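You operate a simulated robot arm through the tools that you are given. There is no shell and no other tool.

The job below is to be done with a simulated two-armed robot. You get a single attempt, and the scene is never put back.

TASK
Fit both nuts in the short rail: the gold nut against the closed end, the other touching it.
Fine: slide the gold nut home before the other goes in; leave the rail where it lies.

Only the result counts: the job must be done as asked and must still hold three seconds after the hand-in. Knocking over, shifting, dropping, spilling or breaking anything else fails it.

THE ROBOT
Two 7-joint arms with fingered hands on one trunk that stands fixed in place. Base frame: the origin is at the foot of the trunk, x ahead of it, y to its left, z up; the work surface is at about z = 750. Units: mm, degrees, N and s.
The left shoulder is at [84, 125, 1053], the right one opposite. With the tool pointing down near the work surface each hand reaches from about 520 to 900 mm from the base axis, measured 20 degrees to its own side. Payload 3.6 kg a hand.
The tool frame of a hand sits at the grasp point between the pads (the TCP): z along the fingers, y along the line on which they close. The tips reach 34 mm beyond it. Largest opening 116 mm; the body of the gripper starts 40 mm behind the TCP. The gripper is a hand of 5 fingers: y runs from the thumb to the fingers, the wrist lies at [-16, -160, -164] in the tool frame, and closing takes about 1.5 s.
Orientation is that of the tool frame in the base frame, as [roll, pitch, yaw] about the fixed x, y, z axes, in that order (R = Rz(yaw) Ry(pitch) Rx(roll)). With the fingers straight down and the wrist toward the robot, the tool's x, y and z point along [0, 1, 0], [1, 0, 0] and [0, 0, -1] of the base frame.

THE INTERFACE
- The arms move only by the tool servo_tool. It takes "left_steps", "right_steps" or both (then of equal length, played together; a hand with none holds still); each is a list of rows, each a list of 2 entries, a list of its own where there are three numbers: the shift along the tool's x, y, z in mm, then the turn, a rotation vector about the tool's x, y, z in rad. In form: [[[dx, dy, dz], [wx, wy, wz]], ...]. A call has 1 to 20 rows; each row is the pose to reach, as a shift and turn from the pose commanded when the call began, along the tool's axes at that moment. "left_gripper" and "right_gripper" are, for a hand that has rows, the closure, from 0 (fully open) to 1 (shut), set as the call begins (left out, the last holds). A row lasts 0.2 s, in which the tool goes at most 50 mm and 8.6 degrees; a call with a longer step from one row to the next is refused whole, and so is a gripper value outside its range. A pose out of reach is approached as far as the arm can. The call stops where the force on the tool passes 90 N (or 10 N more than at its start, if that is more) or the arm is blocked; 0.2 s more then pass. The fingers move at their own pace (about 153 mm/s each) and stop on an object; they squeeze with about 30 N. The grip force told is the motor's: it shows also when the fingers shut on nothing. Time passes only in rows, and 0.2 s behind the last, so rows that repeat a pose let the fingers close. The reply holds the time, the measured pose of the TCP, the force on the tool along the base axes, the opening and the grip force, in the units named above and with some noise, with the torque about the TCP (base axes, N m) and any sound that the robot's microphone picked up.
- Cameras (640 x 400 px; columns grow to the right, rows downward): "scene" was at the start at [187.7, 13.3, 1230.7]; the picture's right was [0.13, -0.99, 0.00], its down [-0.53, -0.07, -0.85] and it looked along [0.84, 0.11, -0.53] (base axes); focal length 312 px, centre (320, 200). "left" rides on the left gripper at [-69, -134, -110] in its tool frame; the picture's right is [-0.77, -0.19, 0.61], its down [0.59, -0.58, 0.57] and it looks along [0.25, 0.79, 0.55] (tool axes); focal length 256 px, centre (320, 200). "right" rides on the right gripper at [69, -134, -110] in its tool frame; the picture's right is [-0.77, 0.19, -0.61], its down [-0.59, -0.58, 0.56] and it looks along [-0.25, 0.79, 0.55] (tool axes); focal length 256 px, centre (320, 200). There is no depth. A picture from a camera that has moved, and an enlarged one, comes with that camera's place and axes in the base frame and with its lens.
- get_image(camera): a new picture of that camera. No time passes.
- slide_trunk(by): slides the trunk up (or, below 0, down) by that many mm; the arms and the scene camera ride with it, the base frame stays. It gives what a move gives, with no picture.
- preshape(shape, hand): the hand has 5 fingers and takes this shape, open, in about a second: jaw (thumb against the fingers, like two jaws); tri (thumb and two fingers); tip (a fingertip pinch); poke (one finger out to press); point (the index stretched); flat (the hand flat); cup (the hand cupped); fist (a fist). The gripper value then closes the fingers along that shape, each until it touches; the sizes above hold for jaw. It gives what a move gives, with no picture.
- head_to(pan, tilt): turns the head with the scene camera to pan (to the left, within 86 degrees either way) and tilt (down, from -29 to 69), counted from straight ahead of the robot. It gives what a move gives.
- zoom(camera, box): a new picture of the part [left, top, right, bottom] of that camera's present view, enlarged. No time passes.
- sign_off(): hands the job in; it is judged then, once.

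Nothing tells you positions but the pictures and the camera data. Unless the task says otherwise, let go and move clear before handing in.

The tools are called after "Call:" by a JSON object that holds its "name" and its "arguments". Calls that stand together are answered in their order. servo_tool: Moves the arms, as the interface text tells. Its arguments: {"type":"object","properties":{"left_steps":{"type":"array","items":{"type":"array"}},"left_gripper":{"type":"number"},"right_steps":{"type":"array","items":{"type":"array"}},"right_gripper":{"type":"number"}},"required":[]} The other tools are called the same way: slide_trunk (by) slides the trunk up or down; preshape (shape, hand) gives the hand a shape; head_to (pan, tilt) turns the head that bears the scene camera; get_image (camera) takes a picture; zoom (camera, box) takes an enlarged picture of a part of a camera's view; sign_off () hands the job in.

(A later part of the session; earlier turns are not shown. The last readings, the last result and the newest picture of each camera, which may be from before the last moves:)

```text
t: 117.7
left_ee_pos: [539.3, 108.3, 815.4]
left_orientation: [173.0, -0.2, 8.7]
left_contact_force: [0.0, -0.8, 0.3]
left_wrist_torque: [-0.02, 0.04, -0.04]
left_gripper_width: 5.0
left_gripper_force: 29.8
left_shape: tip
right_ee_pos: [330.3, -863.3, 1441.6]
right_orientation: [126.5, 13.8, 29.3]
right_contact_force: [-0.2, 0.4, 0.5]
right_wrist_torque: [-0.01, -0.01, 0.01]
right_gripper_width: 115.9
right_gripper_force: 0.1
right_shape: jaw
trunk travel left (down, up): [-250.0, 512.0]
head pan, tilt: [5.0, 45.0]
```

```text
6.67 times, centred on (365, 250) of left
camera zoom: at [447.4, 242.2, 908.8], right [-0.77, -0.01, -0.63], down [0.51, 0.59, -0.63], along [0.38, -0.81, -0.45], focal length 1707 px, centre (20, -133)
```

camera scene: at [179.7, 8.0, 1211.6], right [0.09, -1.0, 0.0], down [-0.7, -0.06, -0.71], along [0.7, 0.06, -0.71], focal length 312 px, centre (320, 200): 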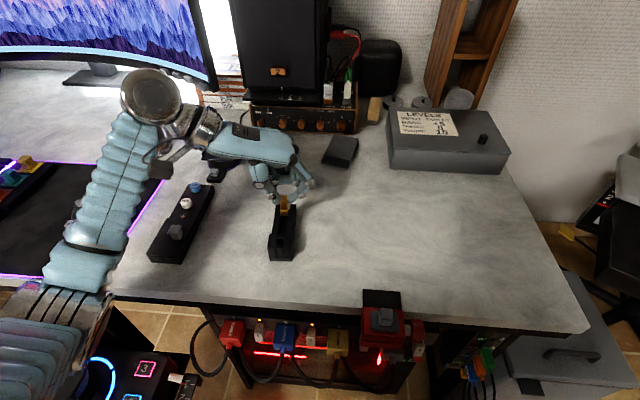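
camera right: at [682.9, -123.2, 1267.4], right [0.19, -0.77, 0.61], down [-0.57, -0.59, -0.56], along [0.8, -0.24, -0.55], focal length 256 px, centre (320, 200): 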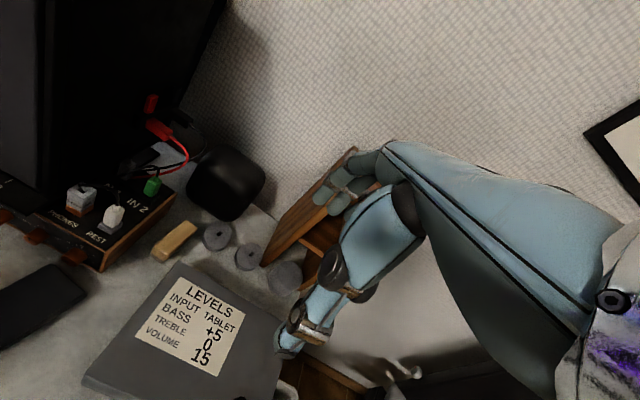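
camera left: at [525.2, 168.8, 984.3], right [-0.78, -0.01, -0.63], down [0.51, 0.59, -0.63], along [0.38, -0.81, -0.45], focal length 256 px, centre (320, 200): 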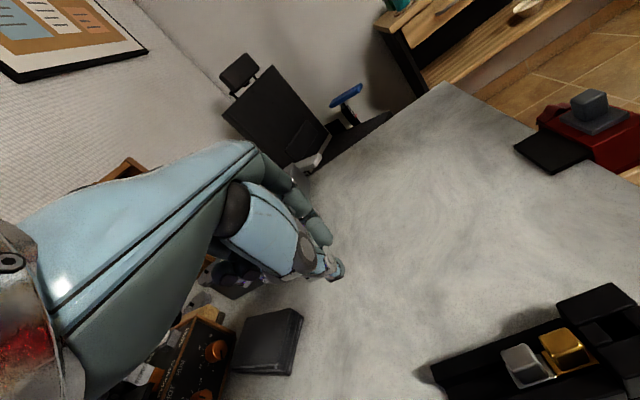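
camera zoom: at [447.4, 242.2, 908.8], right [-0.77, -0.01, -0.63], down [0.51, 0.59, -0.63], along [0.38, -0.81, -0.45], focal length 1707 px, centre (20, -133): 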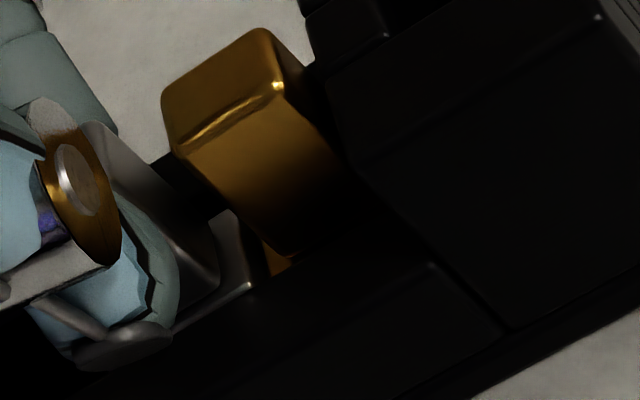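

Call:
{"name": "servo_tool", "arguments": {"left_steps": [[[0.06, -1, -0.12], [0, 0, 0]], [[0.13, -2, -0.24], [0, 0, 0]], [[0.13, -2, -0.24], [0, 0, 0]]]}}

Call:
{"name": "zoom", "arguments": {"camera": "scene", "box": [260, 235, 308, 265]}}

Call:
{"name": "zoom", "arguments": {"camera": "scene", "box": [250, 195, 330, 270]}}

```text
t: 118.5
left_ee_pos: [537.9, 109.3, 815.7]
left_orientation: [173.0, -0.2, 8.9]
left_contact_force: [0.2, 0.0, -0.6]
left_wrist_torque: [-0.03, 0.0, -0.04]
left_gripper_width: 5.2
left_gripper_force: 29.6
left_shape: tip
right_ee_pos: [329.3, -863.0, 1441.4]
right_orientation: [126.4, 13.8, 29.4]
right_contact_force: [-0.2, -0.9, -0.6]
right_wrist_torque: [-0.01, -0.01, -0.03]
right_gripper_width: 116.0
right_gripper_force: 0.0
right_shape: jaw
trunk travel left (down, up): [-250.0, 512.0]
head pan, tilt: [5.0, 45.0]
```

```text
13.33 times, centred on (284, 250) of scene
camera zoom: at [180.0, 7.9, 1211.5], right [0.09, -1.0, 0.0], down [-0.7, -0.06, -0.71], along [0.7, 0.06, -0.71], focal length 4154 px, centre (800, -467)
```

zoom: 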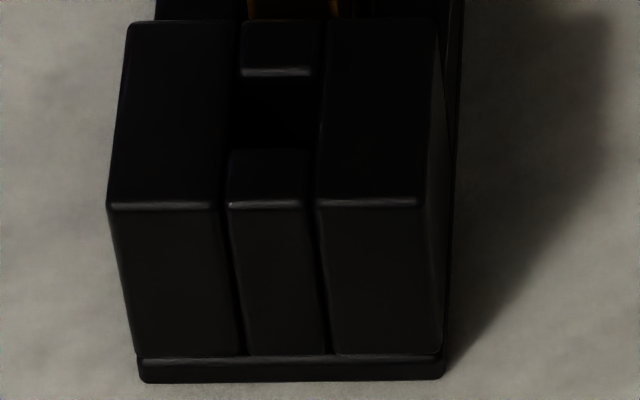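

```text
5.33 times, centred on (290, 232) of scene
camera zoom: at [180.0, 7.9, 1211.5], right [0.09, -1.0, 0.0], down [-0.7, -0.06, -0.71], along [0.7, 0.06, -0.71], focal length 1662 px, centre (480, 27)
```

zoom: 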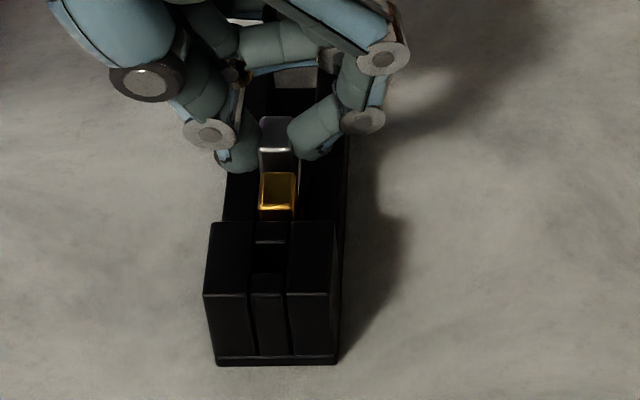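

The rail is nearly back sideways. While still holding the grey nut, I'll now press it toward the gold in small steps to close the remaining gap.

Call:
{"name": "servo_tool", "arguments": {"left_steps": [[[-0.7, -0.04, 0], [0, 0, 0]], [[-1.4, -0.09, 0], [0, 0, 0]], [[-1.4, -0.09, 0], [0, 0, 0]]]}}

Call:
{"name": "zoom", "arguments": {"camera": "left", "box": [340, 225, 400, 275]}}

Call:
{"name": "zoom", "arguments": {"camera": "scene", "box": [262, 212, 310, 247]}}

```text
t: 119.3
left_ee_pos: [537.8, 110.5, 815.9]
left_orientation: [173.0, -0.2, 8.8]
left_contact_force: [1.3, 0.0, 0.3]
left_wrist_torque: [-0.02, 0.0, 0.01]
left_gripper_width: 5.2
left_gripper_force: 30.1
left_shape: tip
right_ee_pos: [330.3, -861.8, 1443.0]
right_orientation: [126.5, 13.8, 29.3]
right_contact_force: [0.0, 0.1, 0.1]
right_wrist_torque: [0.01, -0.04, 0.02]
right_gripper_width: 115.9
right_gripper_force: 0.1
right_shape: jaw
trunk travel left (down, up): [-250.0, 512.0]
head pan, tilt: [5.0, 45.0]
```

```text
8.00 times, centred on (370, 250) of left
camera zoom: at [446.1, 244.2, 908.9], right [-0.77, -0.01, -0.63], down [0.51, 0.59, -0.63], along [0.38, -0.81, -0.45], focal length 2048 px, centre (-80, -200)
```

zoom: 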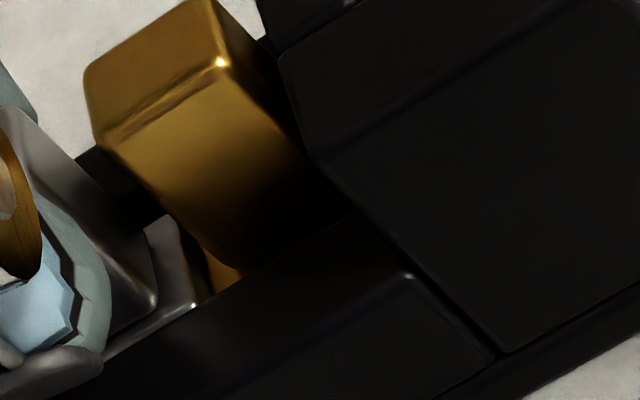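

```text
11.43 times, centred on (286, 230) of scene
camera zoom: at [180.0, 7.9, 1211.5], right [0.09, -1.0, 0.0], down [-0.7, -0.06, -0.71], along [0.7, 0.06, -0.71], focal length 3560 px, centre (709, -137)
```

zoom: 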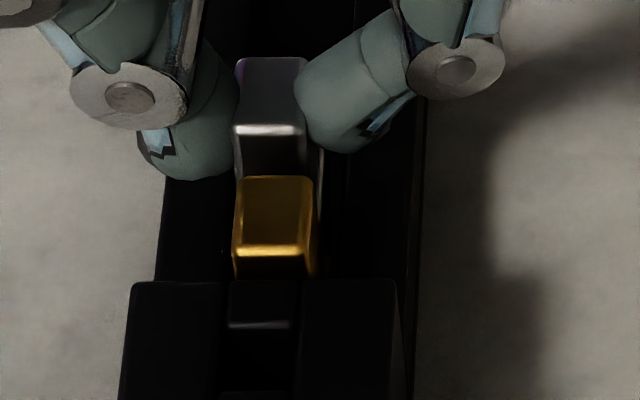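

Nearly closed. Another 0.7 mm.

Call:
{"name": "servo_tool", "arguments": {"left_steps": [[[-0.7, -0.04, 0], [0, 0, 0]], [[-0.7, -0.04, 0], [0, 0, 0]]]}}

Call:
{"name": "zoom", "arguments": {"camera": "left", "box": [340, 225, 400, 275]}}

Call:
{"name": "zoom", "arguments": {"camera": "scene", "box": [262, 212, 310, 247]}}

```text
t: 119.9
left_ee_pos: [537.5, 110.8, 815.9]
left_orientation: [172.9, -0.1, 8.8]
left_contact_force: [0.9, 0.8, 0.6]
left_wrist_torque: [-0.01, -0.02, 0.02]
left_gripper_width: 5.2
left_gripper_force: 30.0
left_shape: tip
right_ee_pos: [330.5, -863.0, 1440.9]
right_orientation: [126.4, 13.7, 29.4]
right_contact_force: [-0.3, -0.8, 1.0]
right_wrist_torque: [-0.05, -0.02, -0.01]
right_gripper_width: 115.7
right_gripper_force: 0.1
right_shape: jaw
trunk travel left (down, up): [-250.0, 512.0]
head pan, tilt: [5.0, 45.0]
```

```text
8.00 times, centred on (370, 250) of left
camera zoom: at [445.6, 244.0, 909.0], right [-0.77, -0.01, -0.63], down [0.51, 0.59, -0.63], along [0.38, -0.81, -0.45], focal length 2048 px, centre (-80, -200)
```

zoom: 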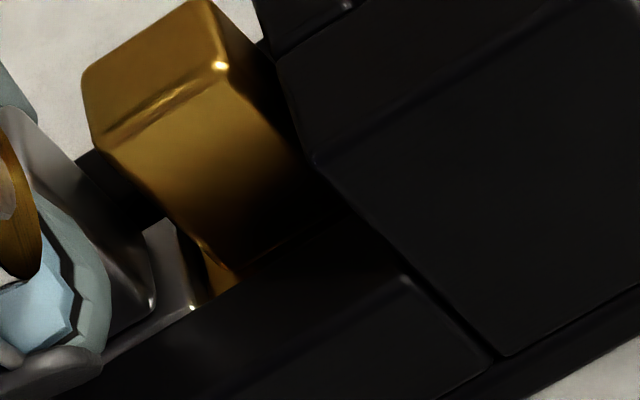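

```text
11.43 times, centred on (286, 230) of scene
camera zoom: at [180.0, 8.0, 1211.5], right [0.09, -1.0, 0.0], down [-0.7, -0.06, -0.71], along [0.7, 0.06, -0.71], focal length 3560 px, centre (709, -137)
```

zoom: 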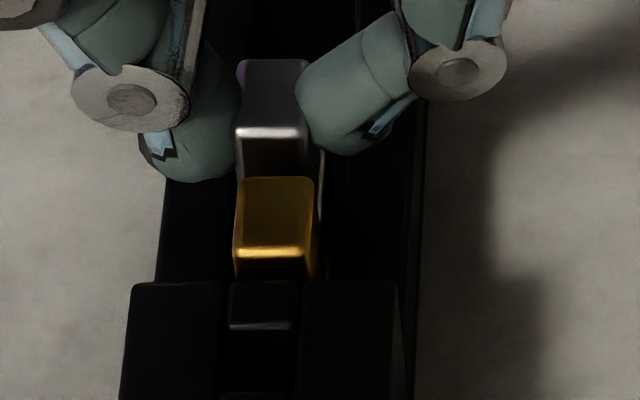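

Both are moving together now; one more small step to seat gold firmly on the block.

Call:
{"name": "servo_tool", "arguments": {"left_steps": [[[-0.8, -0.05, 0], [0, 0, 0]], [[-0.8, -0.05, 0], [0, 0, 0]]]}}

Call:
{"name": "zoom", "arguments": {"camera": "scene", "box": [262, 212, 310, 247]}}

Call:
{"name": "zoom", "arguments": {"camera": "scene", "box": [260, 235, 308, 265]}}

Call:
{"name": "zoom", "arguments": {"camera": "left", "box": [340, 225, 400, 275]}}

```text
t: 120.5
left_ee_pos: [536.3, 110.1, 815.3]
left_orientation: [173.1, -0.2, 8.8]
left_contact_force: [0.5, -0.5, -0.2]
left_wrist_torque: [-0.02, -0.03, -0.02]
left_gripper_width: 5.1
left_gripper_force: 30.5
left_shape: tip
right_ee_pos: [329.5, -863.3, 1441.7]
right_orientation: [126.4, 13.7, 29.3]
right_contact_force: [-0.3, 1.4, -0.4]
right_wrist_torque: [0.0, 0.01, 0.01]
right_gripper_width: 115.8
right_gripper_force: 0.0
right_shape: jaw
trunk travel left (down, up): [-250.0, 512.0]
head pan, tilt: [5.0, 45.0]
```

```text
11.43 times, centred on (286, 230) of scene
camera zoom: at [180.0, 8.0, 1211.5], right [0.09, -1.0, 0.0], down [-0.7, -0.06, -0.71], along [0.7, 0.06, -0.71], focal length 3560 px, centre (709, -137)
```

zoom: 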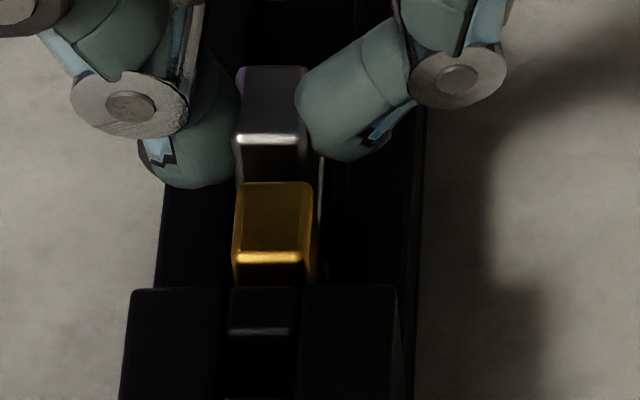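

```text
13.33 times, centred on (284, 250) of scene
camera zoom: at [180.0, 8.0, 1211.5], right [0.09, -1.0, 0.0], down [-0.7, -0.06, -0.71], along [0.7, 0.06, -0.71], focal length 4154 px, centre (800, -467)
```

zoom: 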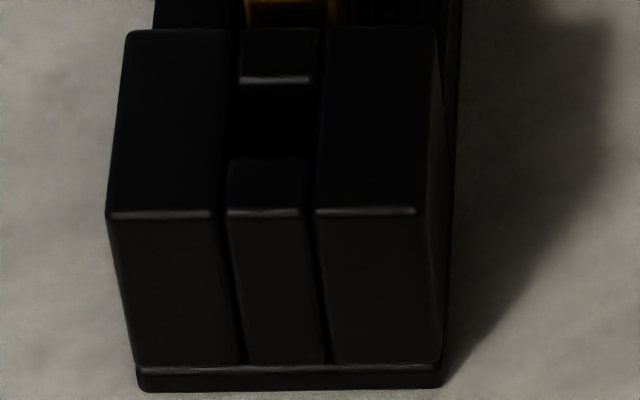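

```text
8.00 times, centred on (370, 250) of left
camera zoom: at [444.8, 243.9, 908.5], right [-0.77, -0.01, -0.63], down [0.51, 0.59, -0.63], along [0.38, -0.81, -0.45], focal length 2048 px, centre (-80, -200)
```

zoom: 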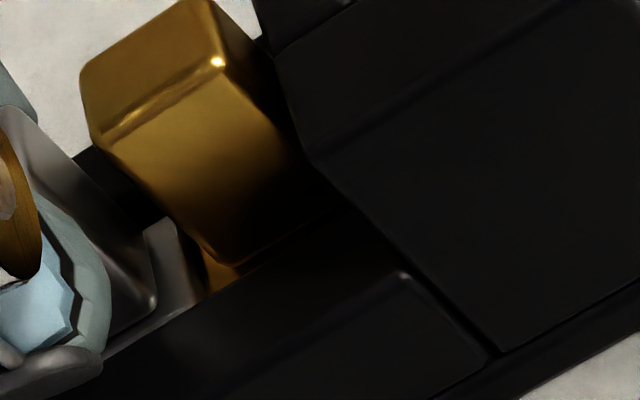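

All three moved together, so gold is on the block and grey on gold. Releasing the grey gently in stages.

Call:
{"name": "servo_tool", "arguments": {"left_steps": [[[0, 0, 0], [0, 0, 0]], [[0, 0, 0], [0, 0, 0]]], "left_gripper": 0.93}}

Call:
{"name": "servo_tool", "arguments": {"left_steps": [[[0, 0, 0], [0, 0, 0]], [[0, 0, 0], [0, 0, 0]]], "left_gripper": 0.85}}

Call:
{"name": "zoom", "arguments": {"camera": "scene", "box": [258, 207, 314, 247]}}

Call:
{"name": "zoom", "arguments": {"camera": "scene", "box": [260, 235, 308, 265]}}

```text
t: 121.1
left_ee_pos: [536.5, 109.4, 814.5]
left_orientation: [173.0, -0.2, 8.9]
left_contact_force: [0.7, 0.1, -0.2]
left_wrist_torque: [0.0, 0.05, -0.02]
left_gripper_width: 8.8
left_gripper_force: 0.0
left_shape: tip
right_ee_pos: [329.5, -862.9, 1441.9]
right_orientation: [126.4, 13.8, 29.4]
right_contact_force: [-0.7, 1.5, -0.6]
right_wrist_torque: [-0.04, 0.0, 0.05]
right_gripper_width: 115.8
right_gripper_force: 0.1
right_shape: jaw
trunk travel left (down, up): [-250.0, 512.0]
head pan, tilt: [5.0, 45.0]
```

```text
t: 121.7
left_ee_pos: [536.1, 110.8, 814.5]
left_orientation: [173.0, -0.2, 8.8]
left_contact_force: [0.8, -0.6, -0.4]
left_wrist_torque: [0.0, -0.02, -0.03]
left_gripper_width: 17.7
left_gripper_force: 0.1
left_shape: tip
right_ee_pos: [330.1, -862.0, 1443.2]
right_orientation: [126.4, 13.8, 29.2]
right_contact_force: [0.7, 0.1, 0.7]
right_wrist_torque: [0.01, -0.01, -0.01]
right_gripper_width: 115.8
right_gripper_force: 0.1
right_shape: jaw
trunk travel left (down, up): [-250.0, 512.0]
head pan, tilt: [5.0, 45.0]
```

```text
10.00 times, centred on (286, 227) of scene
camera zoom: at [179.9, 8.0, 1211.5], right [0.09, -1.0, 0.0], down [-0.7, -0.06, -0.71], along [0.7, 0.06, -0.71], focal length 3115 px, centre (660, -70)
```

zoom: 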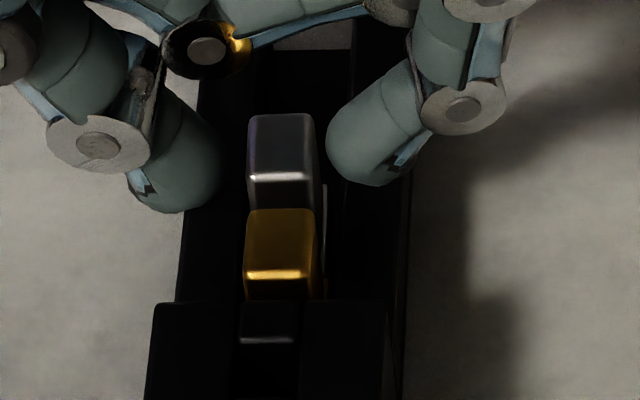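

```text
13.33 times, centred on (284, 250) of scene
camera zoom: at [179.9, 8.0, 1211.5], right [0.09, -1.0, 0.0], down [-0.7, -0.06, -0.71], along [0.7, 0.06, -0.71], focal length 4154 px, centre (800, -467)
```

zoom: 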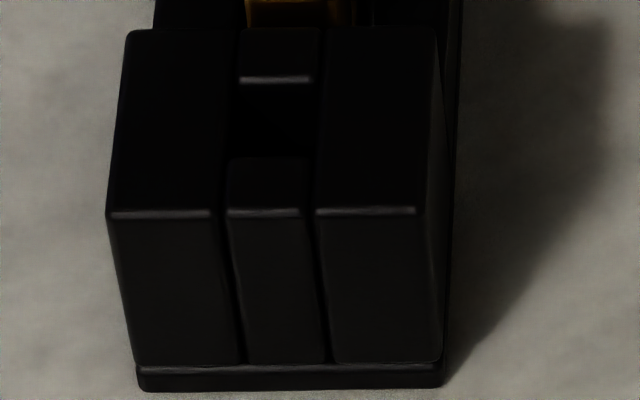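

Released without disturbing anything. Raising, then a top-down check.

Call:
{"name": "servo_tool", "arguments": {"left_steps": [[[0, 0.6, -5], [0, 0, 0]], [[0, 1.5, -12], [0, 0, 0]], [[0, 2.7, -22], [0, 0, 0]], [[0, 4.9, -40], [0, 0, 0]], [[0, 8.6, -70], [0, 0, 0]], [[17, 28, -70], [0, 0, 0]], [[34, 48, -70], [0, 0, 0]], [[51, 68, -70], [0, 0, 0]], [[68, 88, -70], [0, 0, 0]]]}}

Call:
{"name": "get_image", "arguments": {"camera": "left"}}

```text
t: 123.7
left_ee_pos: [616.1, 41.4, 894.2]
left_orientation: [173.0, -0.2, 8.7]
left_contact_force: [0.3, -0.1, 0.8]
left_wrist_torque: [-0.02, 0.06, 0.01]
left_gripper_width: 17.5
left_gripper_force: 0.0
left_shape: tip
right_ee_pos: [330.6, -863.6, 1441.1]
right_orientation: [126.6, 13.8, 29.3]
right_contact_force: [-0.2, 0.7, -0.1]
right_wrist_torque: [0.01, 0.0, 0.02]
right_gripper_width: 115.7
right_gripper_force: 0.1
right_shape: jaw
trunk travel left (down, up): [-250.0, 512.0]
head pan, tilt: [5.0, 45.0]
```

```text
taken
camera left: at [524.4, 174.8, 987.8], right [-0.78, -0.01, -0.63], down [0.51, 0.59, -0.63], along [0.38, -0.81, -0.45], focal length 256 px, centre (320, 200)
```

left: 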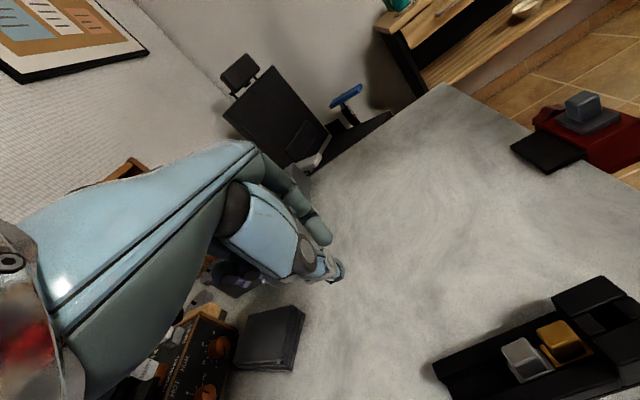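

Call:
{"name": "zoom", "arguments": {"camera": "left", "box": [490, 310, 610, 395]}}

Call:
{"name": "zoom", "arguments": {"camera": "left", "box": [535, 335, 575, 380]}}

Call:
{"name": "zoom", "arguments": {"camera": "scene", "box": [250, 195, 330, 270]}}

```text
4.71 times, centred on (550, 352) of left
camera zoom: at [524.4, 174.8, 987.8], right [-0.78, -0.01, -0.63], down [0.51, 0.59, -0.63], along [0.38, -0.81, -0.45], focal length 1205 px, centre (-762, -518)
```

zoom: 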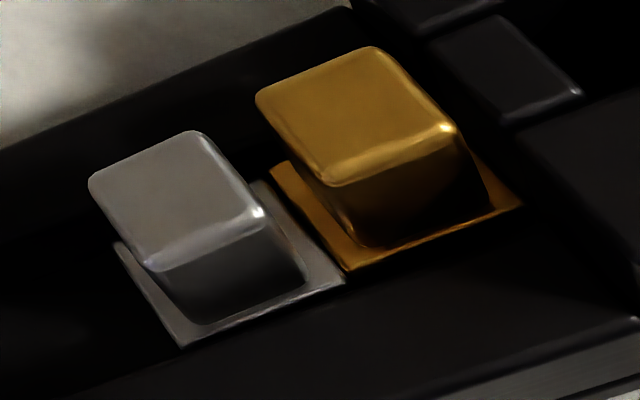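

```text
8.89 times, centred on (555, 358) of left
camera zoom: at [524.4, 174.8, 987.8], right [-0.78, -0.01, -0.63], down [0.51, 0.59, -0.63], along [0.38, -0.81, -0.45], focal length 2276 px, centre (-1769, -1200)
```

zoom: 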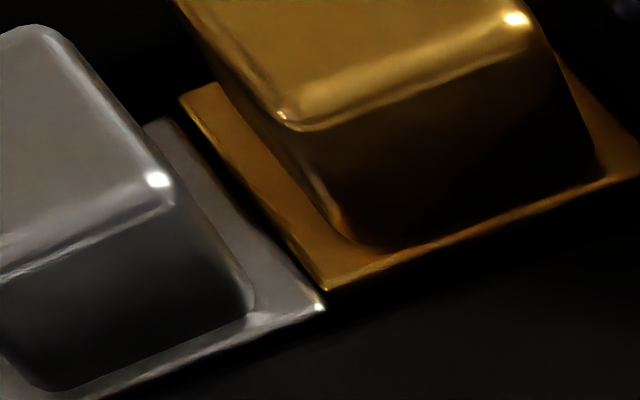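

```text
5.33 times, centred on (290, 232) of scene
camera zoom: at [180.4, 6.9, 1211.5], right [0.09, -1.0, 0.0], down [-0.7, -0.06, -0.71], along [0.7, 0.06, -0.71], focal length 1662 px, centre (480, 27)
```

zoom: 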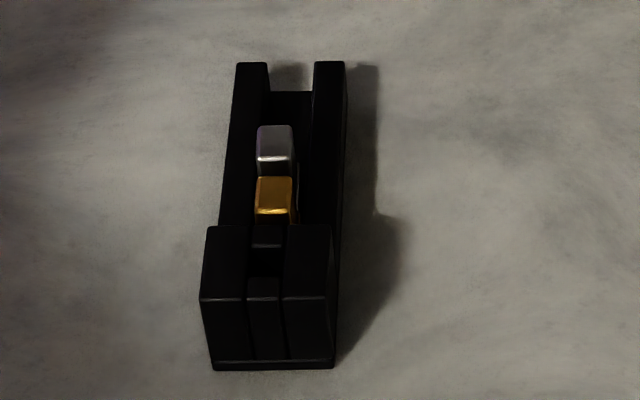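

Nuts look good: the grey and gold bases meet (touching at the near-left edge). The rail as a whole has crept about 6–7 mm toward the robot with ~1.4° twist, so I want to push it back gently from its near face. Let me see the "poke" shape, which should leave a single finger out.

Call:
{"name": "preshape", "arguments": {"shape": "poke", "hand": "left"}}

Call:
{"name": "get_image", "arguments": {"camera": "left"}}

Call:
{"name": "zoom", "arguments": {"camera": "scene", "box": [240, 70, 380, 230]}}

```text
t: 124.6
left_ee_pos: [614.6, 42.6, 894.8]
left_orientation: [173.0, -0.2, 8.8]
left_contact_force: [0.3, 0.4, -0.5]
left_wrist_torque: [0.01, -0.02, 0.01]
left_gripper_width: 0.1
left_gripper_force: 0.1
left_shape: poke
right_ee_pos: [331.0, -862.5, 1441.9]
right_orientation: [126.5, 13.8, 29.4]
right_contact_force: [0.2, 0.0, -0.1]
right_wrist_torque: [-0.01, 0.01, -0.02]
right_gripper_width: 115.8
right_gripper_force: 0.0
right_shape: jaw
trunk travel left (down, up): [-250.0, 512.0]
head pan, tilt: [5.0, 45.0]
```

```text
taken
camera left: at [523.7, 176.1, 987.7], right [-0.77, -0.01, -0.63], down [0.51, 0.59, -0.63], along [0.38, -0.81, -0.45], focal length 256 px, centre (320, 200)
```

left: 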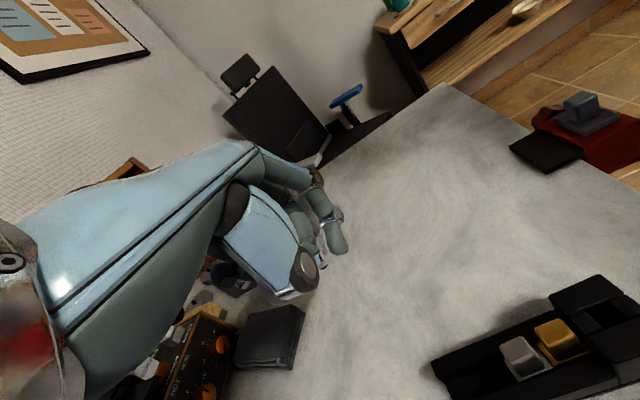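

```text
2.50 times, centred on (310, 150) of scene
camera zoom: at [180.0, 7.8, 1211.5], right [0.09, -1.0, 0.0], down [-0.7, -0.06, -0.71], along [0.7, 0.06, -0.71], focal length 779 px, centre (345, 325)
```

zoom: 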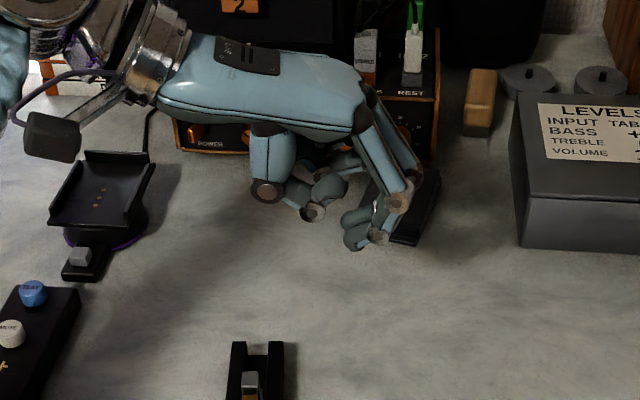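

The poke shape took over the partially closed value; opening it to see the extended finger.

Call:
{"name": "servo_tool", "arguments": {"left_steps": [[[0, 0, 0], [0, 0, 0]], [[0, 0, 0], [0, 0, 0]], [[0, 0, 0], [0, 0, 0]], [[0, 0, 0], [0, 0, 0]]], "left_gripper": 0.0}}

Call:
{"name": "zoom", "arguments": {"camera": "scene", "box": [240, 70, 380, 230]}}

Call:
{"name": "zoom", "arguments": {"camera": "left", "box": [200, 130, 420, 330]}}

```text
t: 125.6
left_ee_pos: [615.1, 42.4, 894.0]
left_orientation: [173.0, -0.2, 8.9]
left_contact_force: [-0.1, -0.6, 0.6]
left_wrist_torque: [0.01, 0.03, 0.0]
left_gripper_width: 0.0
left_gripper_force: 0.1
left_shape: poke
right_ee_pos: [329.4, -862.9, 1441.3]
right_orientation: [126.6, 13.7, 29.4]
right_contact_force: [0.3, -0.9, -0.5]
right_wrist_torque: [0.03, 0.01, 0.0]
right_gripper_width: 116.0
right_gripper_force: 0.0
right_shape: jaw
trunk travel left (down, up): [-250.0, 512.0]
head pan, tilt: [5.0, 45.0]
```

```text
2.50 times, centred on (310, 150) of scene
camera zoom: at [180.0, 7.8, 1211.5], right [0.09, -1.0, 0.0], down [-0.7, -0.06, -0.71], along [0.7, 0.06, -0.71], focal length 779 px, centre (345, 325)
```

zoom: 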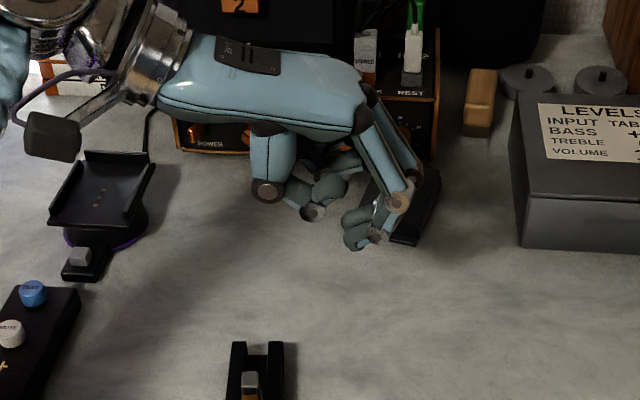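

```text
2.00 times, centred on (310, 230) of left
camera zoom: at [523.9, 176.0, 987.7], right [-0.77, -0.01, -0.63], down [0.51, 0.59, -0.63], along [0.38, -0.81, -0.45], focal length 512 px, centre (340, 140)
```

zoom: 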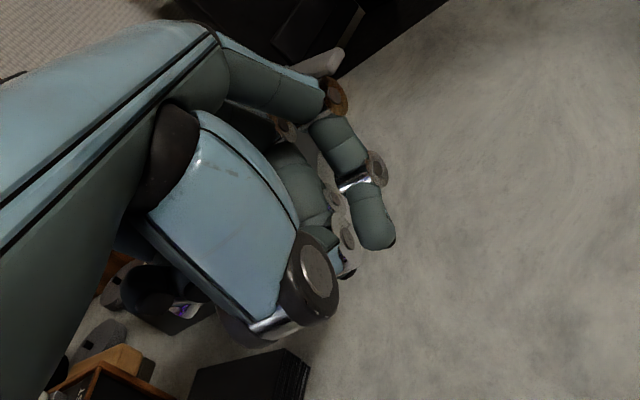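

The index now points down with the other fingers tucked higher. I'll carry it over, high above the nuts, to the near side of the rail.

Call:
{"name": "servo_tool", "arguments": {"left_steps": [[[-21, -12.5, -1.5], [0, 0, 0]], [[-42, -25, -3], [0, 0, 0]], [[-64, -37.5, -4.6], [0, 0, 0]], [[-85, -50, -6.1], [0, 0, 0]], [[-106, -62.5, -7.6], [0, 0, 0]], [[-127, -75, -9.2], [0, 0, 0]], [[-148, -87.3, -10.7], [0, 0, 0]]]}}

Call:
{"name": "get_image", "arguments": {"camera": "scene"}}

Call:
{"name": "zoom", "arguments": {"camera": "scene", "box": [220, 180, 360, 300]}}

Call:
{"name": "get_image", "arguments": {"camera": "left"}}

```text
t: 127.2
left_ee_pos: [455.9, 104.9, 894.2]
left_orientation: [172.8, -0.2, 8.9]
left_contact_force: [0.5, 1.0, 0.3]
left_wrist_torque: [-0.05, 0.01, 0.02]
left_gripper_width: 0.3
left_gripper_force: 0.0
left_shape: poke
right_ee_pos: [329.0, -861.7, 1443.1]
right_orientation: [126.5, 13.8, 29.4]
right_contact_force: [0.2, 0.7, -0.1]
right_wrist_torque: [0.01, -0.02, -0.02]
right_gripper_width: 115.9
right_gripper_force: 0.0
right_shape: jaw
trunk travel left (down, up): [-250.0, 512.0]
head pan, tilt: [5.0, 45.0]
```

```text
taken
camera scene: at [179.5, 8.4, 1211.6], right [0.09, -1.0, 0.0], down [-0.7, -0.06, -0.71], along [0.7, 0.06, -0.71], focal length 312 px, centre (320, 200)
```

scene: 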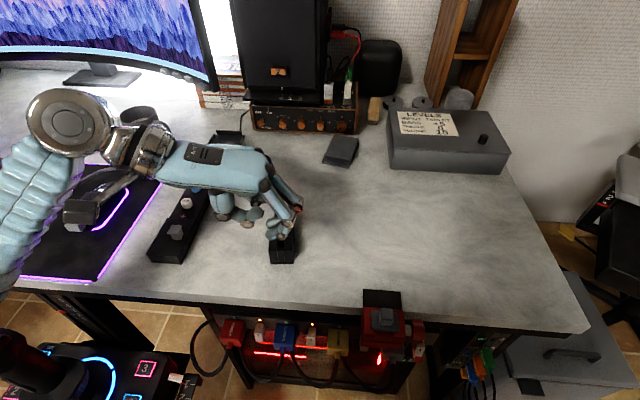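

```text
3.33 times, centred on (290, 240) of scene
camera zoom: at [179.5, 8.4, 1211.6], right [0.09, -1.0, 0.0], down [-0.7, -0.06, -0.71], along [0.7, 0.06, -0.71], focal length 1038 px, centre (420, 67)
```

zoom: 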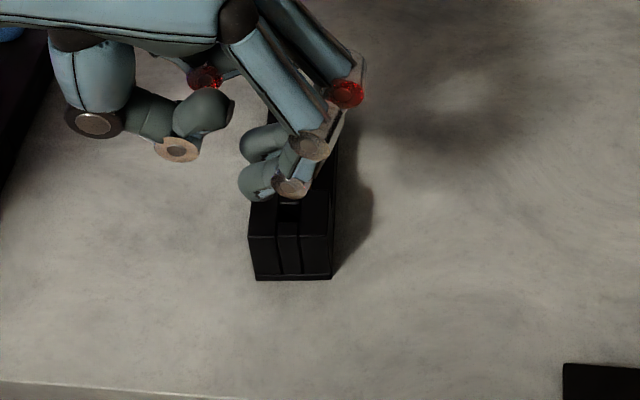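

```text
taken
camera left: at [363.7, 238.7, 987.1], right [-0.77, -0.01, -0.63], down [0.51, 0.59, -0.63], along [0.38, -0.81, -0.45], focal length 256 px, centre (320, 200)
```

left: 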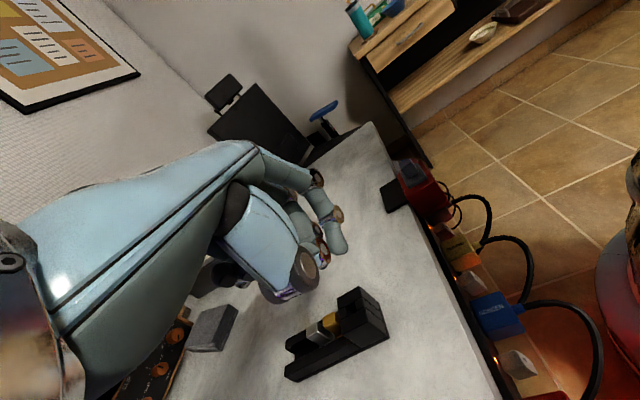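

The poke shape keeps a second finger just as low, so it won't do. I'll go back to the closed "tip" pinch and tilt the hand so the fingertips lead toward +x and the curled fingers stay well above the block and nuts.

Call:
{"name": "preshape", "arguments": {"shape": "tip", "hand": "left"}}

Call:
{"name": "servo_tool", "arguments": {"left_steps": [[[-3, 0, 0], [0, 0.09, 0.017]], [[-6, 0, 0], [0, 0.18, 0.034]], [[-9, 0, 0], [0, 0.27, 0.051]], [[-12, 0, 0], [0, 0.35, 0.068]], [[-12, 0, 0], [0, 0.35, 0.068]], [[-12, 0, 0], [0, 0.35, 0.068]]], "left_gripper": 1.0}}

Call:
{"name": "zoom", "arguments": {"camera": "scene", "box": [220, 180, 360, 300]}}

Call:
{"name": "get_image", "arguments": {"camera": "left"}}

```text
t: 128.1
left_ee_pos: [456.1, 104.6, 893.8]
left_orientation: [173.0, -0.1, 8.8]
left_contact_force: [-0.3, 0.9, 0.9]
left_wrist_torque: [0.0, 0.03, 0.01]
left_gripper_width: 115.7
left_gripper_force: 0.1
left_shape: tip
right_ee_pos: [330.7, -863.4, 1443.5]
right_orientation: [126.4, 13.7, 29.3]
right_contact_force: [-0.4, 0.0, 0.4]
right_wrist_torque: [0.02, -0.03, 0.01]
right_gripper_width: 116.0
right_gripper_force: 0.1
right_shape: jaw
trunk travel left (down, up): [-250.0, 512.0]
head pan, tilt: [5.0, 45.0]
```

```text
t: 129.5
left_ee_pos: [442.6, 105.3, 894.0]
left_orientation: [173.2, -20.5, 7.3]
left_contact_force: [-0.2, 0.1, 0.7]
left_wrist_torque: [0.02, -0.04, 0.01]
left_gripper_width: 3.4
left_gripper_force: 0.0
left_shape: tip
right_ee_pos: [329.5, -862.6, 1442.7]
right_orientation: [126.5, 13.8, 29.3]
right_contact_force: [-0.1, -0.1, -0.2]
right_wrist_torque: [0.03, 0.02, 0.03]
right_gripper_width: 115.9
right_gripper_force: 0.1
right_shape: jaw
trunk travel left (down, up): [-250.0, 512.0]
head pan, tilt: [5.0, 45.0]
```

```text
3.33 times, centred on (290, 240) of scene
camera zoom: at [179.8, 8.1, 1211.6], right [0.09, -1.0, 0.0], down [-0.7, -0.06, -0.71], along [0.7, 0.06, -0.71], focal length 1038 px, centre (420, 67)
```

zoom: 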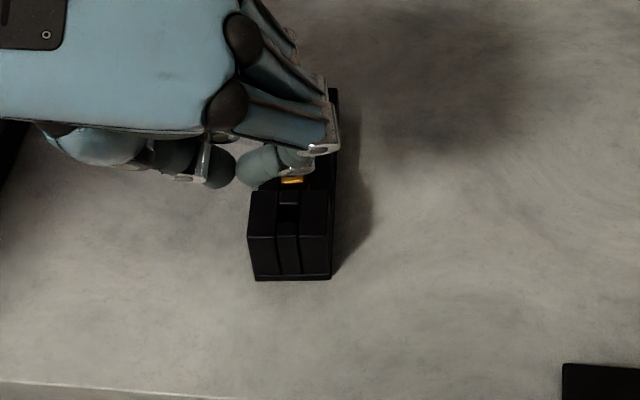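

```text
taken
camera left: at [327.9, 236.9, 959.2], right [-0.51, 0.05, -0.86], down [0.7, 0.6, -0.38], along [0.5, -0.8, -0.34], focal length 256 px, centre (320, 200)
```

left: 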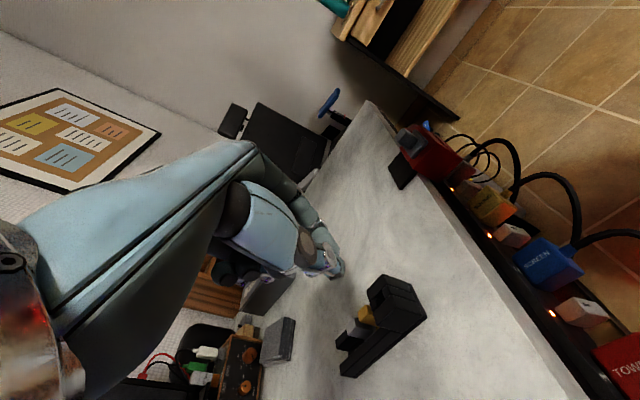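

The fingertips now lead forward. Descending on the near side of the rail, in front of its near face, three quarters of the way first.

Call:
{"name": "servo_tool", "arguments": {"left_steps": [[[-4.3, -0.6, 10.4], [0, 0, 0]], [[-8.6, -1.2, 20.8], [0, 0, 0]], [[-13, -1.9, 31.2], [0, 0, 0]], [[-17.2, -2.5, 41.6], [0, 0, 0]], [[-21.5, -3.1, 52], [0, 0, 0]], [[-25.9, -3.8, 62.4], [0, 0, 0]]]}}

Call:
{"name": "zoom", "arguments": {"camera": "scene", "box": [230, 190, 350, 290]}}

Call:
{"name": "zoom", "arguments": {"camera": "left", "box": [280, 180, 440, 320]}}

```text
t: 130.9
left_ee_pos: [441.8, 101.9, 826.1]
left_orientation: [173.3, -20.5, 7.3]
left_contact_force: [0.3, 0.6, 0.6]
left_wrist_torque: [0.02, -0.03, -0.03]
left_gripper_width: 0.0
left_gripper_force: 0.0
left_shape: tip
right_ee_pos: [329.2, -862.0, 1441.8]
right_orientation: [126.4, 13.7, 29.4]
right_contact_force: [-0.5, -0.1, -0.7]
right_wrist_torque: [0.04, -0.01, 0.01]
right_gripper_width: 116.0
right_gripper_force: 0.0
right_shape: jaw
trunk travel left (down, up): [-250.0, 512.0]
head pan, tilt: [5.0, 45.0]
```

```text
4.00 times, centred on (290, 240) of scene
camera zoom: at [179.8, 8.1, 1211.6], right [0.09, -1.0, 0.0], down [-0.7, -0.06, -0.71], along [0.7, 0.06, -0.71], focal length 1246 px, centre (440, 40)
```

zoom: 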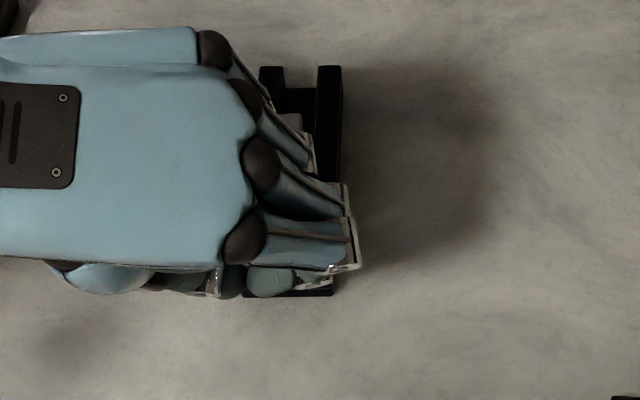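

```text
2.86 times, centred on (360, 250) of left
camera zoom: at [325.9, 234.1, 890.5], right [-0.51, 0.05, -0.86], down [0.7, 0.6, -0.38], along [0.5, -0.8, -0.34], focal length 731 px, centre (206, 57)
```

zoom: 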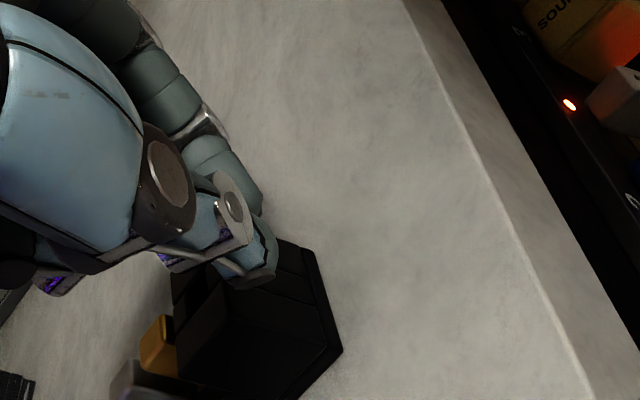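

The tip projects where expected, about 13 mm in front of the near face. Lowering the last 20 mm.

Call:
{"name": "servo_tool", "arguments": {"left_steps": [[[-2.2, -0.3, 5.2], [0, 0, 0]], [[-4.3, -0.6, 10.4], [0, 0, 0]], [[-6.5, -0.9, 15.6], [0, 0, 0]], [[-8.6, -1.2, 20.8], [0, 0, 0]]]}}

Call:
{"name": "zoom", "arguments": {"camera": "left", "box": [280, 180, 440, 320]}}

Call:
{"name": "zoom", "arguments": {"camera": "scene", "box": [230, 190, 350, 290]}}

```text
t: 131.9
left_ee_pos: [441.4, 99.6, 804.6]
left_orientation: [173.2, -20.5, 7.2]
left_contact_force: [-0.3, -0.7, -0.3]
left_wrist_torque: [-0.01, 0.03, 0.01]
left_gripper_width: 3.5
left_gripper_force: 0.1
left_shape: tip
right_ee_pos: [329.6, -861.5, 1442.1]
right_orientation: [126.5, 13.8, 29.4]
right_contact_force: [-0.1, 0.4, 0.5]
right_wrist_torque: [0.02, -0.01, 0.0]
right_gripper_width: 115.9
right_gripper_force: 0.1
right_shape: jaw
trunk travel left (down, up): [-250.0, 512.0]
head pan, tilt: [5.0, 45.0]
```

```text
2.86 times, centred on (360, 250) of left
camera zoom: at [324.8, 232.4, 868.4], right [-0.51, 0.05, -0.86], down [0.7, 0.6, -0.38], along [0.5, -0.8, -0.34], focal length 731 px, centre (206, 57)
```

zoom: 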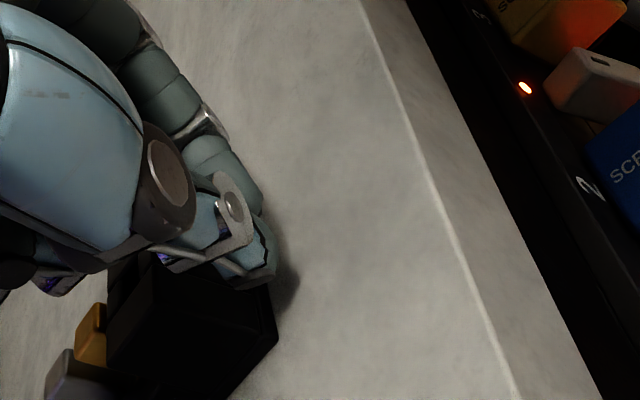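

```text
4.00 times, centred on (290, 240) of scene
camera zoom: at [179.8, 8.1, 1211.6], right [0.09, -1.0, 0.0], down [-0.7, -0.06, -0.71], along [0.7, 0.06, -0.71], focal length 1246 px, centre (440, 40)
```

zoom: 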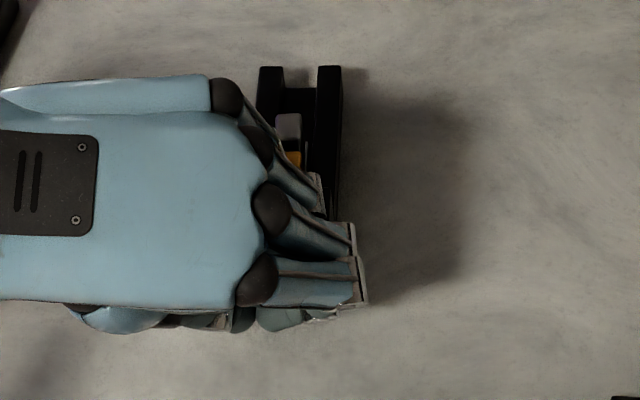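

The fingertips are in front of the near face at mid-height. Baseline zoom on the rail's far end, then approach.

Call:
{"name": "zoom", "arguments": {"camera": "scene", "box": [260, 200, 308, 230]}}

Call:
{"name": "servo_tool", "arguments": {"left_steps": [[[1.9, 0, 0.7], [0, 0, 0]], [[3.7, 0, 1.4], [0, 0, 0]], [[5.6, 0, 2.1], [0, 0, 0]], [[7.5, 0, 2.8], [0, 0, 0]], [[9.4, 0, 3.5], [0, 0, 0]]]}}

Call:
{"name": "zoom", "arguments": {"camera": "left", "box": [280, 180, 440, 320]}}

Call:
{"name": "zoom", "arguments": {"camera": "scene", "box": [260, 200, 308, 230]}}

```text
13.33 times, centred on (284, 215) of scene
camera zoom: at [179.8, 8.1, 1211.6], right [0.09, -1.0, 0.0], down [-0.7, -0.06, -0.71], along [0.7, 0.06, -0.71], focal length 4154 px, centre (800, 0)
```

zoom: 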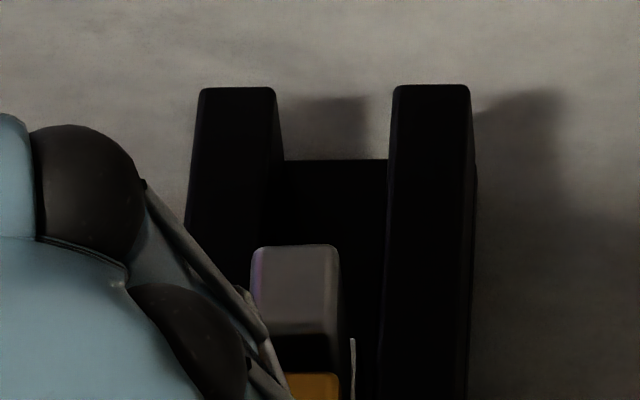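

```text
t: 133.1
left_ee_pos: [451.3, 101.6, 804.8]
left_orientation: [173.3, -20.6, 7.2]
left_contact_force: [-0.6, -0.3, 0.3]
left_wrist_torque: [0.01, -0.02, 0.0]
left_gripper_width: 3.0
left_gripper_force: 0.1
left_shape: tip
right_ee_pos: [329.9, -863.4, 1442.4]
right_orientation: [126.6, 13.8, 29.4]
right_contact_force: [-0.3, 0.6, 1.0]
right_wrist_torque: [-0.01, 0.02, 0.0]
right_gripper_width: 115.9
right_gripper_force: 0.0
right_shape: jaw
trunk travel left (down, up): [-250.0, 512.0]
head pan, tilt: [5.0, 45.0]
```

```text
2.86 times, centred on (360, 250) of left
camera zoom: at [335.8, 233.5, 869.3], right [-0.51, 0.05, -0.86], down [0.7, 0.6, -0.38], along [0.5, -0.8, -0.34], focal length 731 px, centre (206, 57)
```

zoom: 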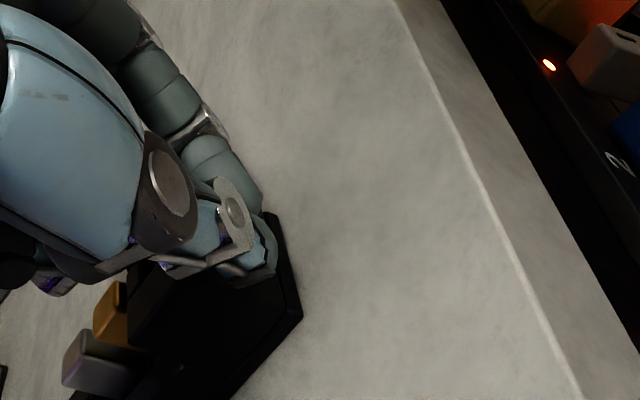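

```text
13.33 times, centred on (284, 215) of scene
camera zoom: at [179.8, 8.1, 1211.5], right [0.09, -1.0, 0.0], down [-0.7, -0.06, -0.71], along [0.7, 0.06, -0.71], focal length 4154 px, centre (800, 0)
```

zoom: 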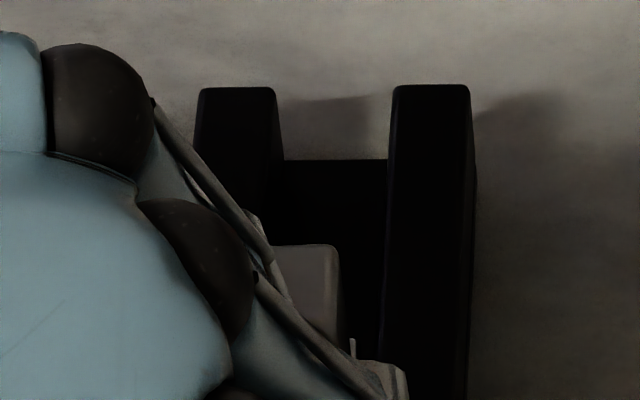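

Not yet touching. Advancing in 0.8 mm steps.

Call:
{"name": "servo_tool", "arguments": {"left_steps": [[[0.75, 0, 0.28], [0, 0, 0]], [[1.5, 0, 0.56], [0, 0, 0]], [[2.25, 0, 0.85], [0, 0, 0]], [[3, 0, 1.13], [0, 0, 0]], [[3.75, 0, 1.41], [0, 0, 0]]]}}

Call:
{"name": "zoom", "arguments": {"camera": "scene", "box": [260, 200, 308, 230]}}

Call:
{"name": "zoom", "arguments": {"camera": "left", "box": [280, 180, 440, 320]}}

```text
t: 134.3
left_ee_pos: [453.7, 102.3, 804.8]
left_orientation: [173.3, -20.6, 7.2]
left_contact_force: [0.4, -0.1, 0.2]
left_wrist_torque: [-0.02, -0.01, 0.0]
left_gripper_width: 0.0
left_gripper_force: 0.0
left_shape: tip
right_ee_pos: [330.4, -862.3, 1442.5]
right_orientation: [126.5, 13.7, 29.4]
right_contact_force: [0.2, 0.3, 0.7]
right_wrist_torque: [0.01, 0.03, 0.0]
right_gripper_width: 115.9
right_gripper_force: 0.0
right_shape: jaw
trunk travel left (down, up): [-250.0, 512.0]
head pan, tilt: [5.0, 45.0]
```

```text
13.33 times, centred on (284, 215) of scene
camera zoom: at [179.8, 8.1, 1211.6], right [0.09, -1.0, 0.0], down [-0.7, -0.06, -0.71], along [0.7, 0.06, -0.71], focal length 4154 px, centre (800, 0)
```

zoom: 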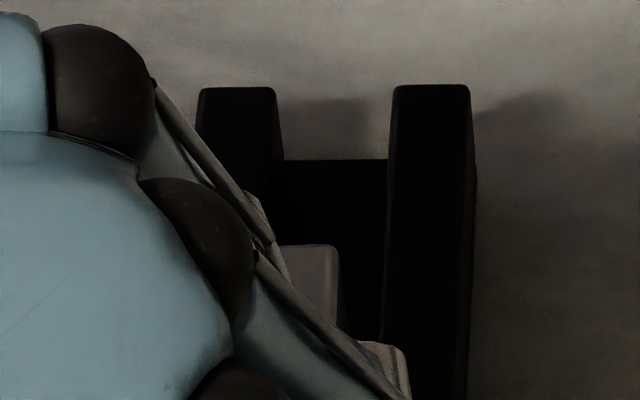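

```text
2.86 times, centred on (360, 250) of left
camera zoom: at [338.6, 234.0, 869.4], right [-0.51, 0.05, -0.86], down [0.7, 0.6, -0.38], along [0.5, -0.8, -0.34], focal length 731 px, centre (206, 57)
```

zoom: 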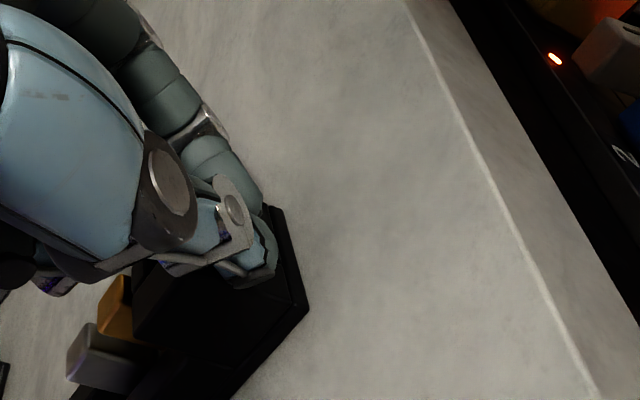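

Call:
{"name": "servo_tool", "arguments": {"left_steps": [[[0.75, 0, 0.28], [0, 0, 0]], [[1.5, 0, 0.56], [0, 0, 0]], [[2.25, 0, 0.85], [0, 0, 0]], [[2.8, 0, 1.05], [0, 0, 0]]]}}

Call:
{"name": "zoom", "arguments": {"camera": "scene", "box": [260, 200, 308, 230]}}

```text
t: 135.3
left_ee_pos: [456.8, 103.0, 805.5]
left_orientation: [173.2, -20.6, 7.2]
left_contact_force: [-0.8, 0.3, -0.1]
left_wrist_torque: [0.0, 0.03, 0.02]
left_gripper_width: 0.0
left_gripper_force: 30.4
left_shape: tip
right_ee_pos: [329.8, -862.7, 1442.5]
right_orientation: [126.4, 13.7, 29.3]
right_contact_force: [0.4, -0.4, -0.3]
right_wrist_torque: [-0.02, -0.02, -0.04]
right_gripper_width: 116.0
right_gripper_force: 0.1
right_shape: jaw
trunk travel left (down, up): [-250.0, 512.0]
head pan, tilt: [5.0, 45.0]
```

```text
13.33 times, centred on (284, 215) of scene
camera zoom: at [179.7, 8.1, 1211.6], right [0.09, -1.0, 0.0], down [-0.7, -0.06, -0.71], along [0.7, 0.06, -0.71], focal length 4154 px, centre (800, 0)
```

zoom: 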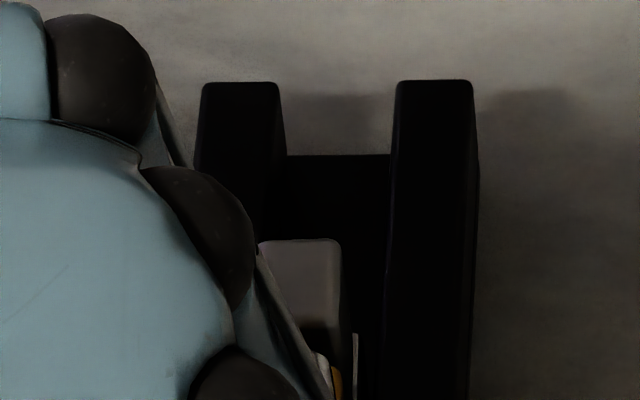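

The rail is now moving back with the nuts riding along (1 mm so far). Continuing about 3 mm more.

Call:
{"name": "servo_tool", "arguments": {"left_steps": [[[0.7, 0, 0.26], [0, 0, 0]], [[1.4, 0, 0.53], [0, 0, 0]], [[2.1, 0, 0.79], [0, 0, 0]], [[2.8, 0, 1.05], [0, 0, 0]]]}}

Call:
{"name": "zoom", "arguments": {"camera": "scene", "box": [260, 200, 308, 230]}}

Call:
{"name": "zoom", "arguments": {"camera": "left", "box": [280, 180, 440, 320]}}

```text
t: 136.3
left_ee_pos: [460.4, 102.2, 805.1]
left_orientation: [173.3, -20.6, 7.2]
left_contact_force: [-1.0, -0.2, 0.2]
left_wrist_torque: [0.0, 0.01, 0.04]
left_gripper_width: 0.0
left_gripper_force: 29.4
left_shape: tip
right_ee_pos: [329.5, -863.3, 1441.9]
right_orientation: [126.5, 13.8, 29.4]
right_contact_force: [-0.5, -0.5, -0.8]
right_wrist_torque: [0.02, 0.0, -0.01]
right_gripper_width: 115.9
right_gripper_force: 0.1
right_shape: jaw
trunk travel left (down, up): [-250.0, 512.0]
head pan, tilt: [5.0, 45.0]
```

```text
13.33 times, centred on (284, 215) of scene
camera zoom: at [179.7, 8.1, 1211.6], right [0.09, -1.0, 0.0], down [-0.7, -0.06, -0.71], along [0.7, 0.06, -0.71], focal length 4154 px, centre (800, 0)
```

zoom: 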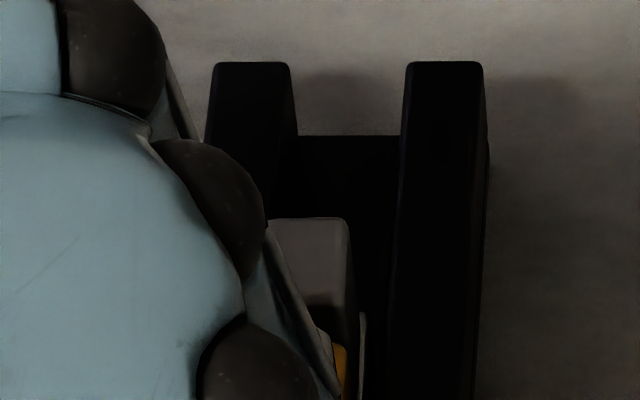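

```text
2.86 times, centred on (360, 250) of left
camera zoom: at [345.0, 234.1, 868.7], right [-0.51, 0.05, -0.86], down [0.7, 0.6, -0.38], along [0.5, -0.8, -0.34], focal length 731 px, centre (206, 57)
```

zoom: 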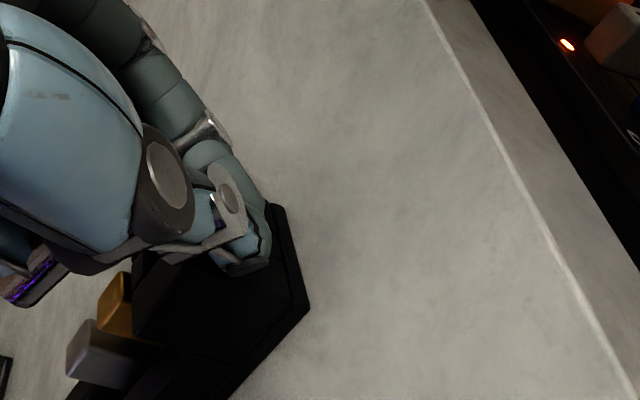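

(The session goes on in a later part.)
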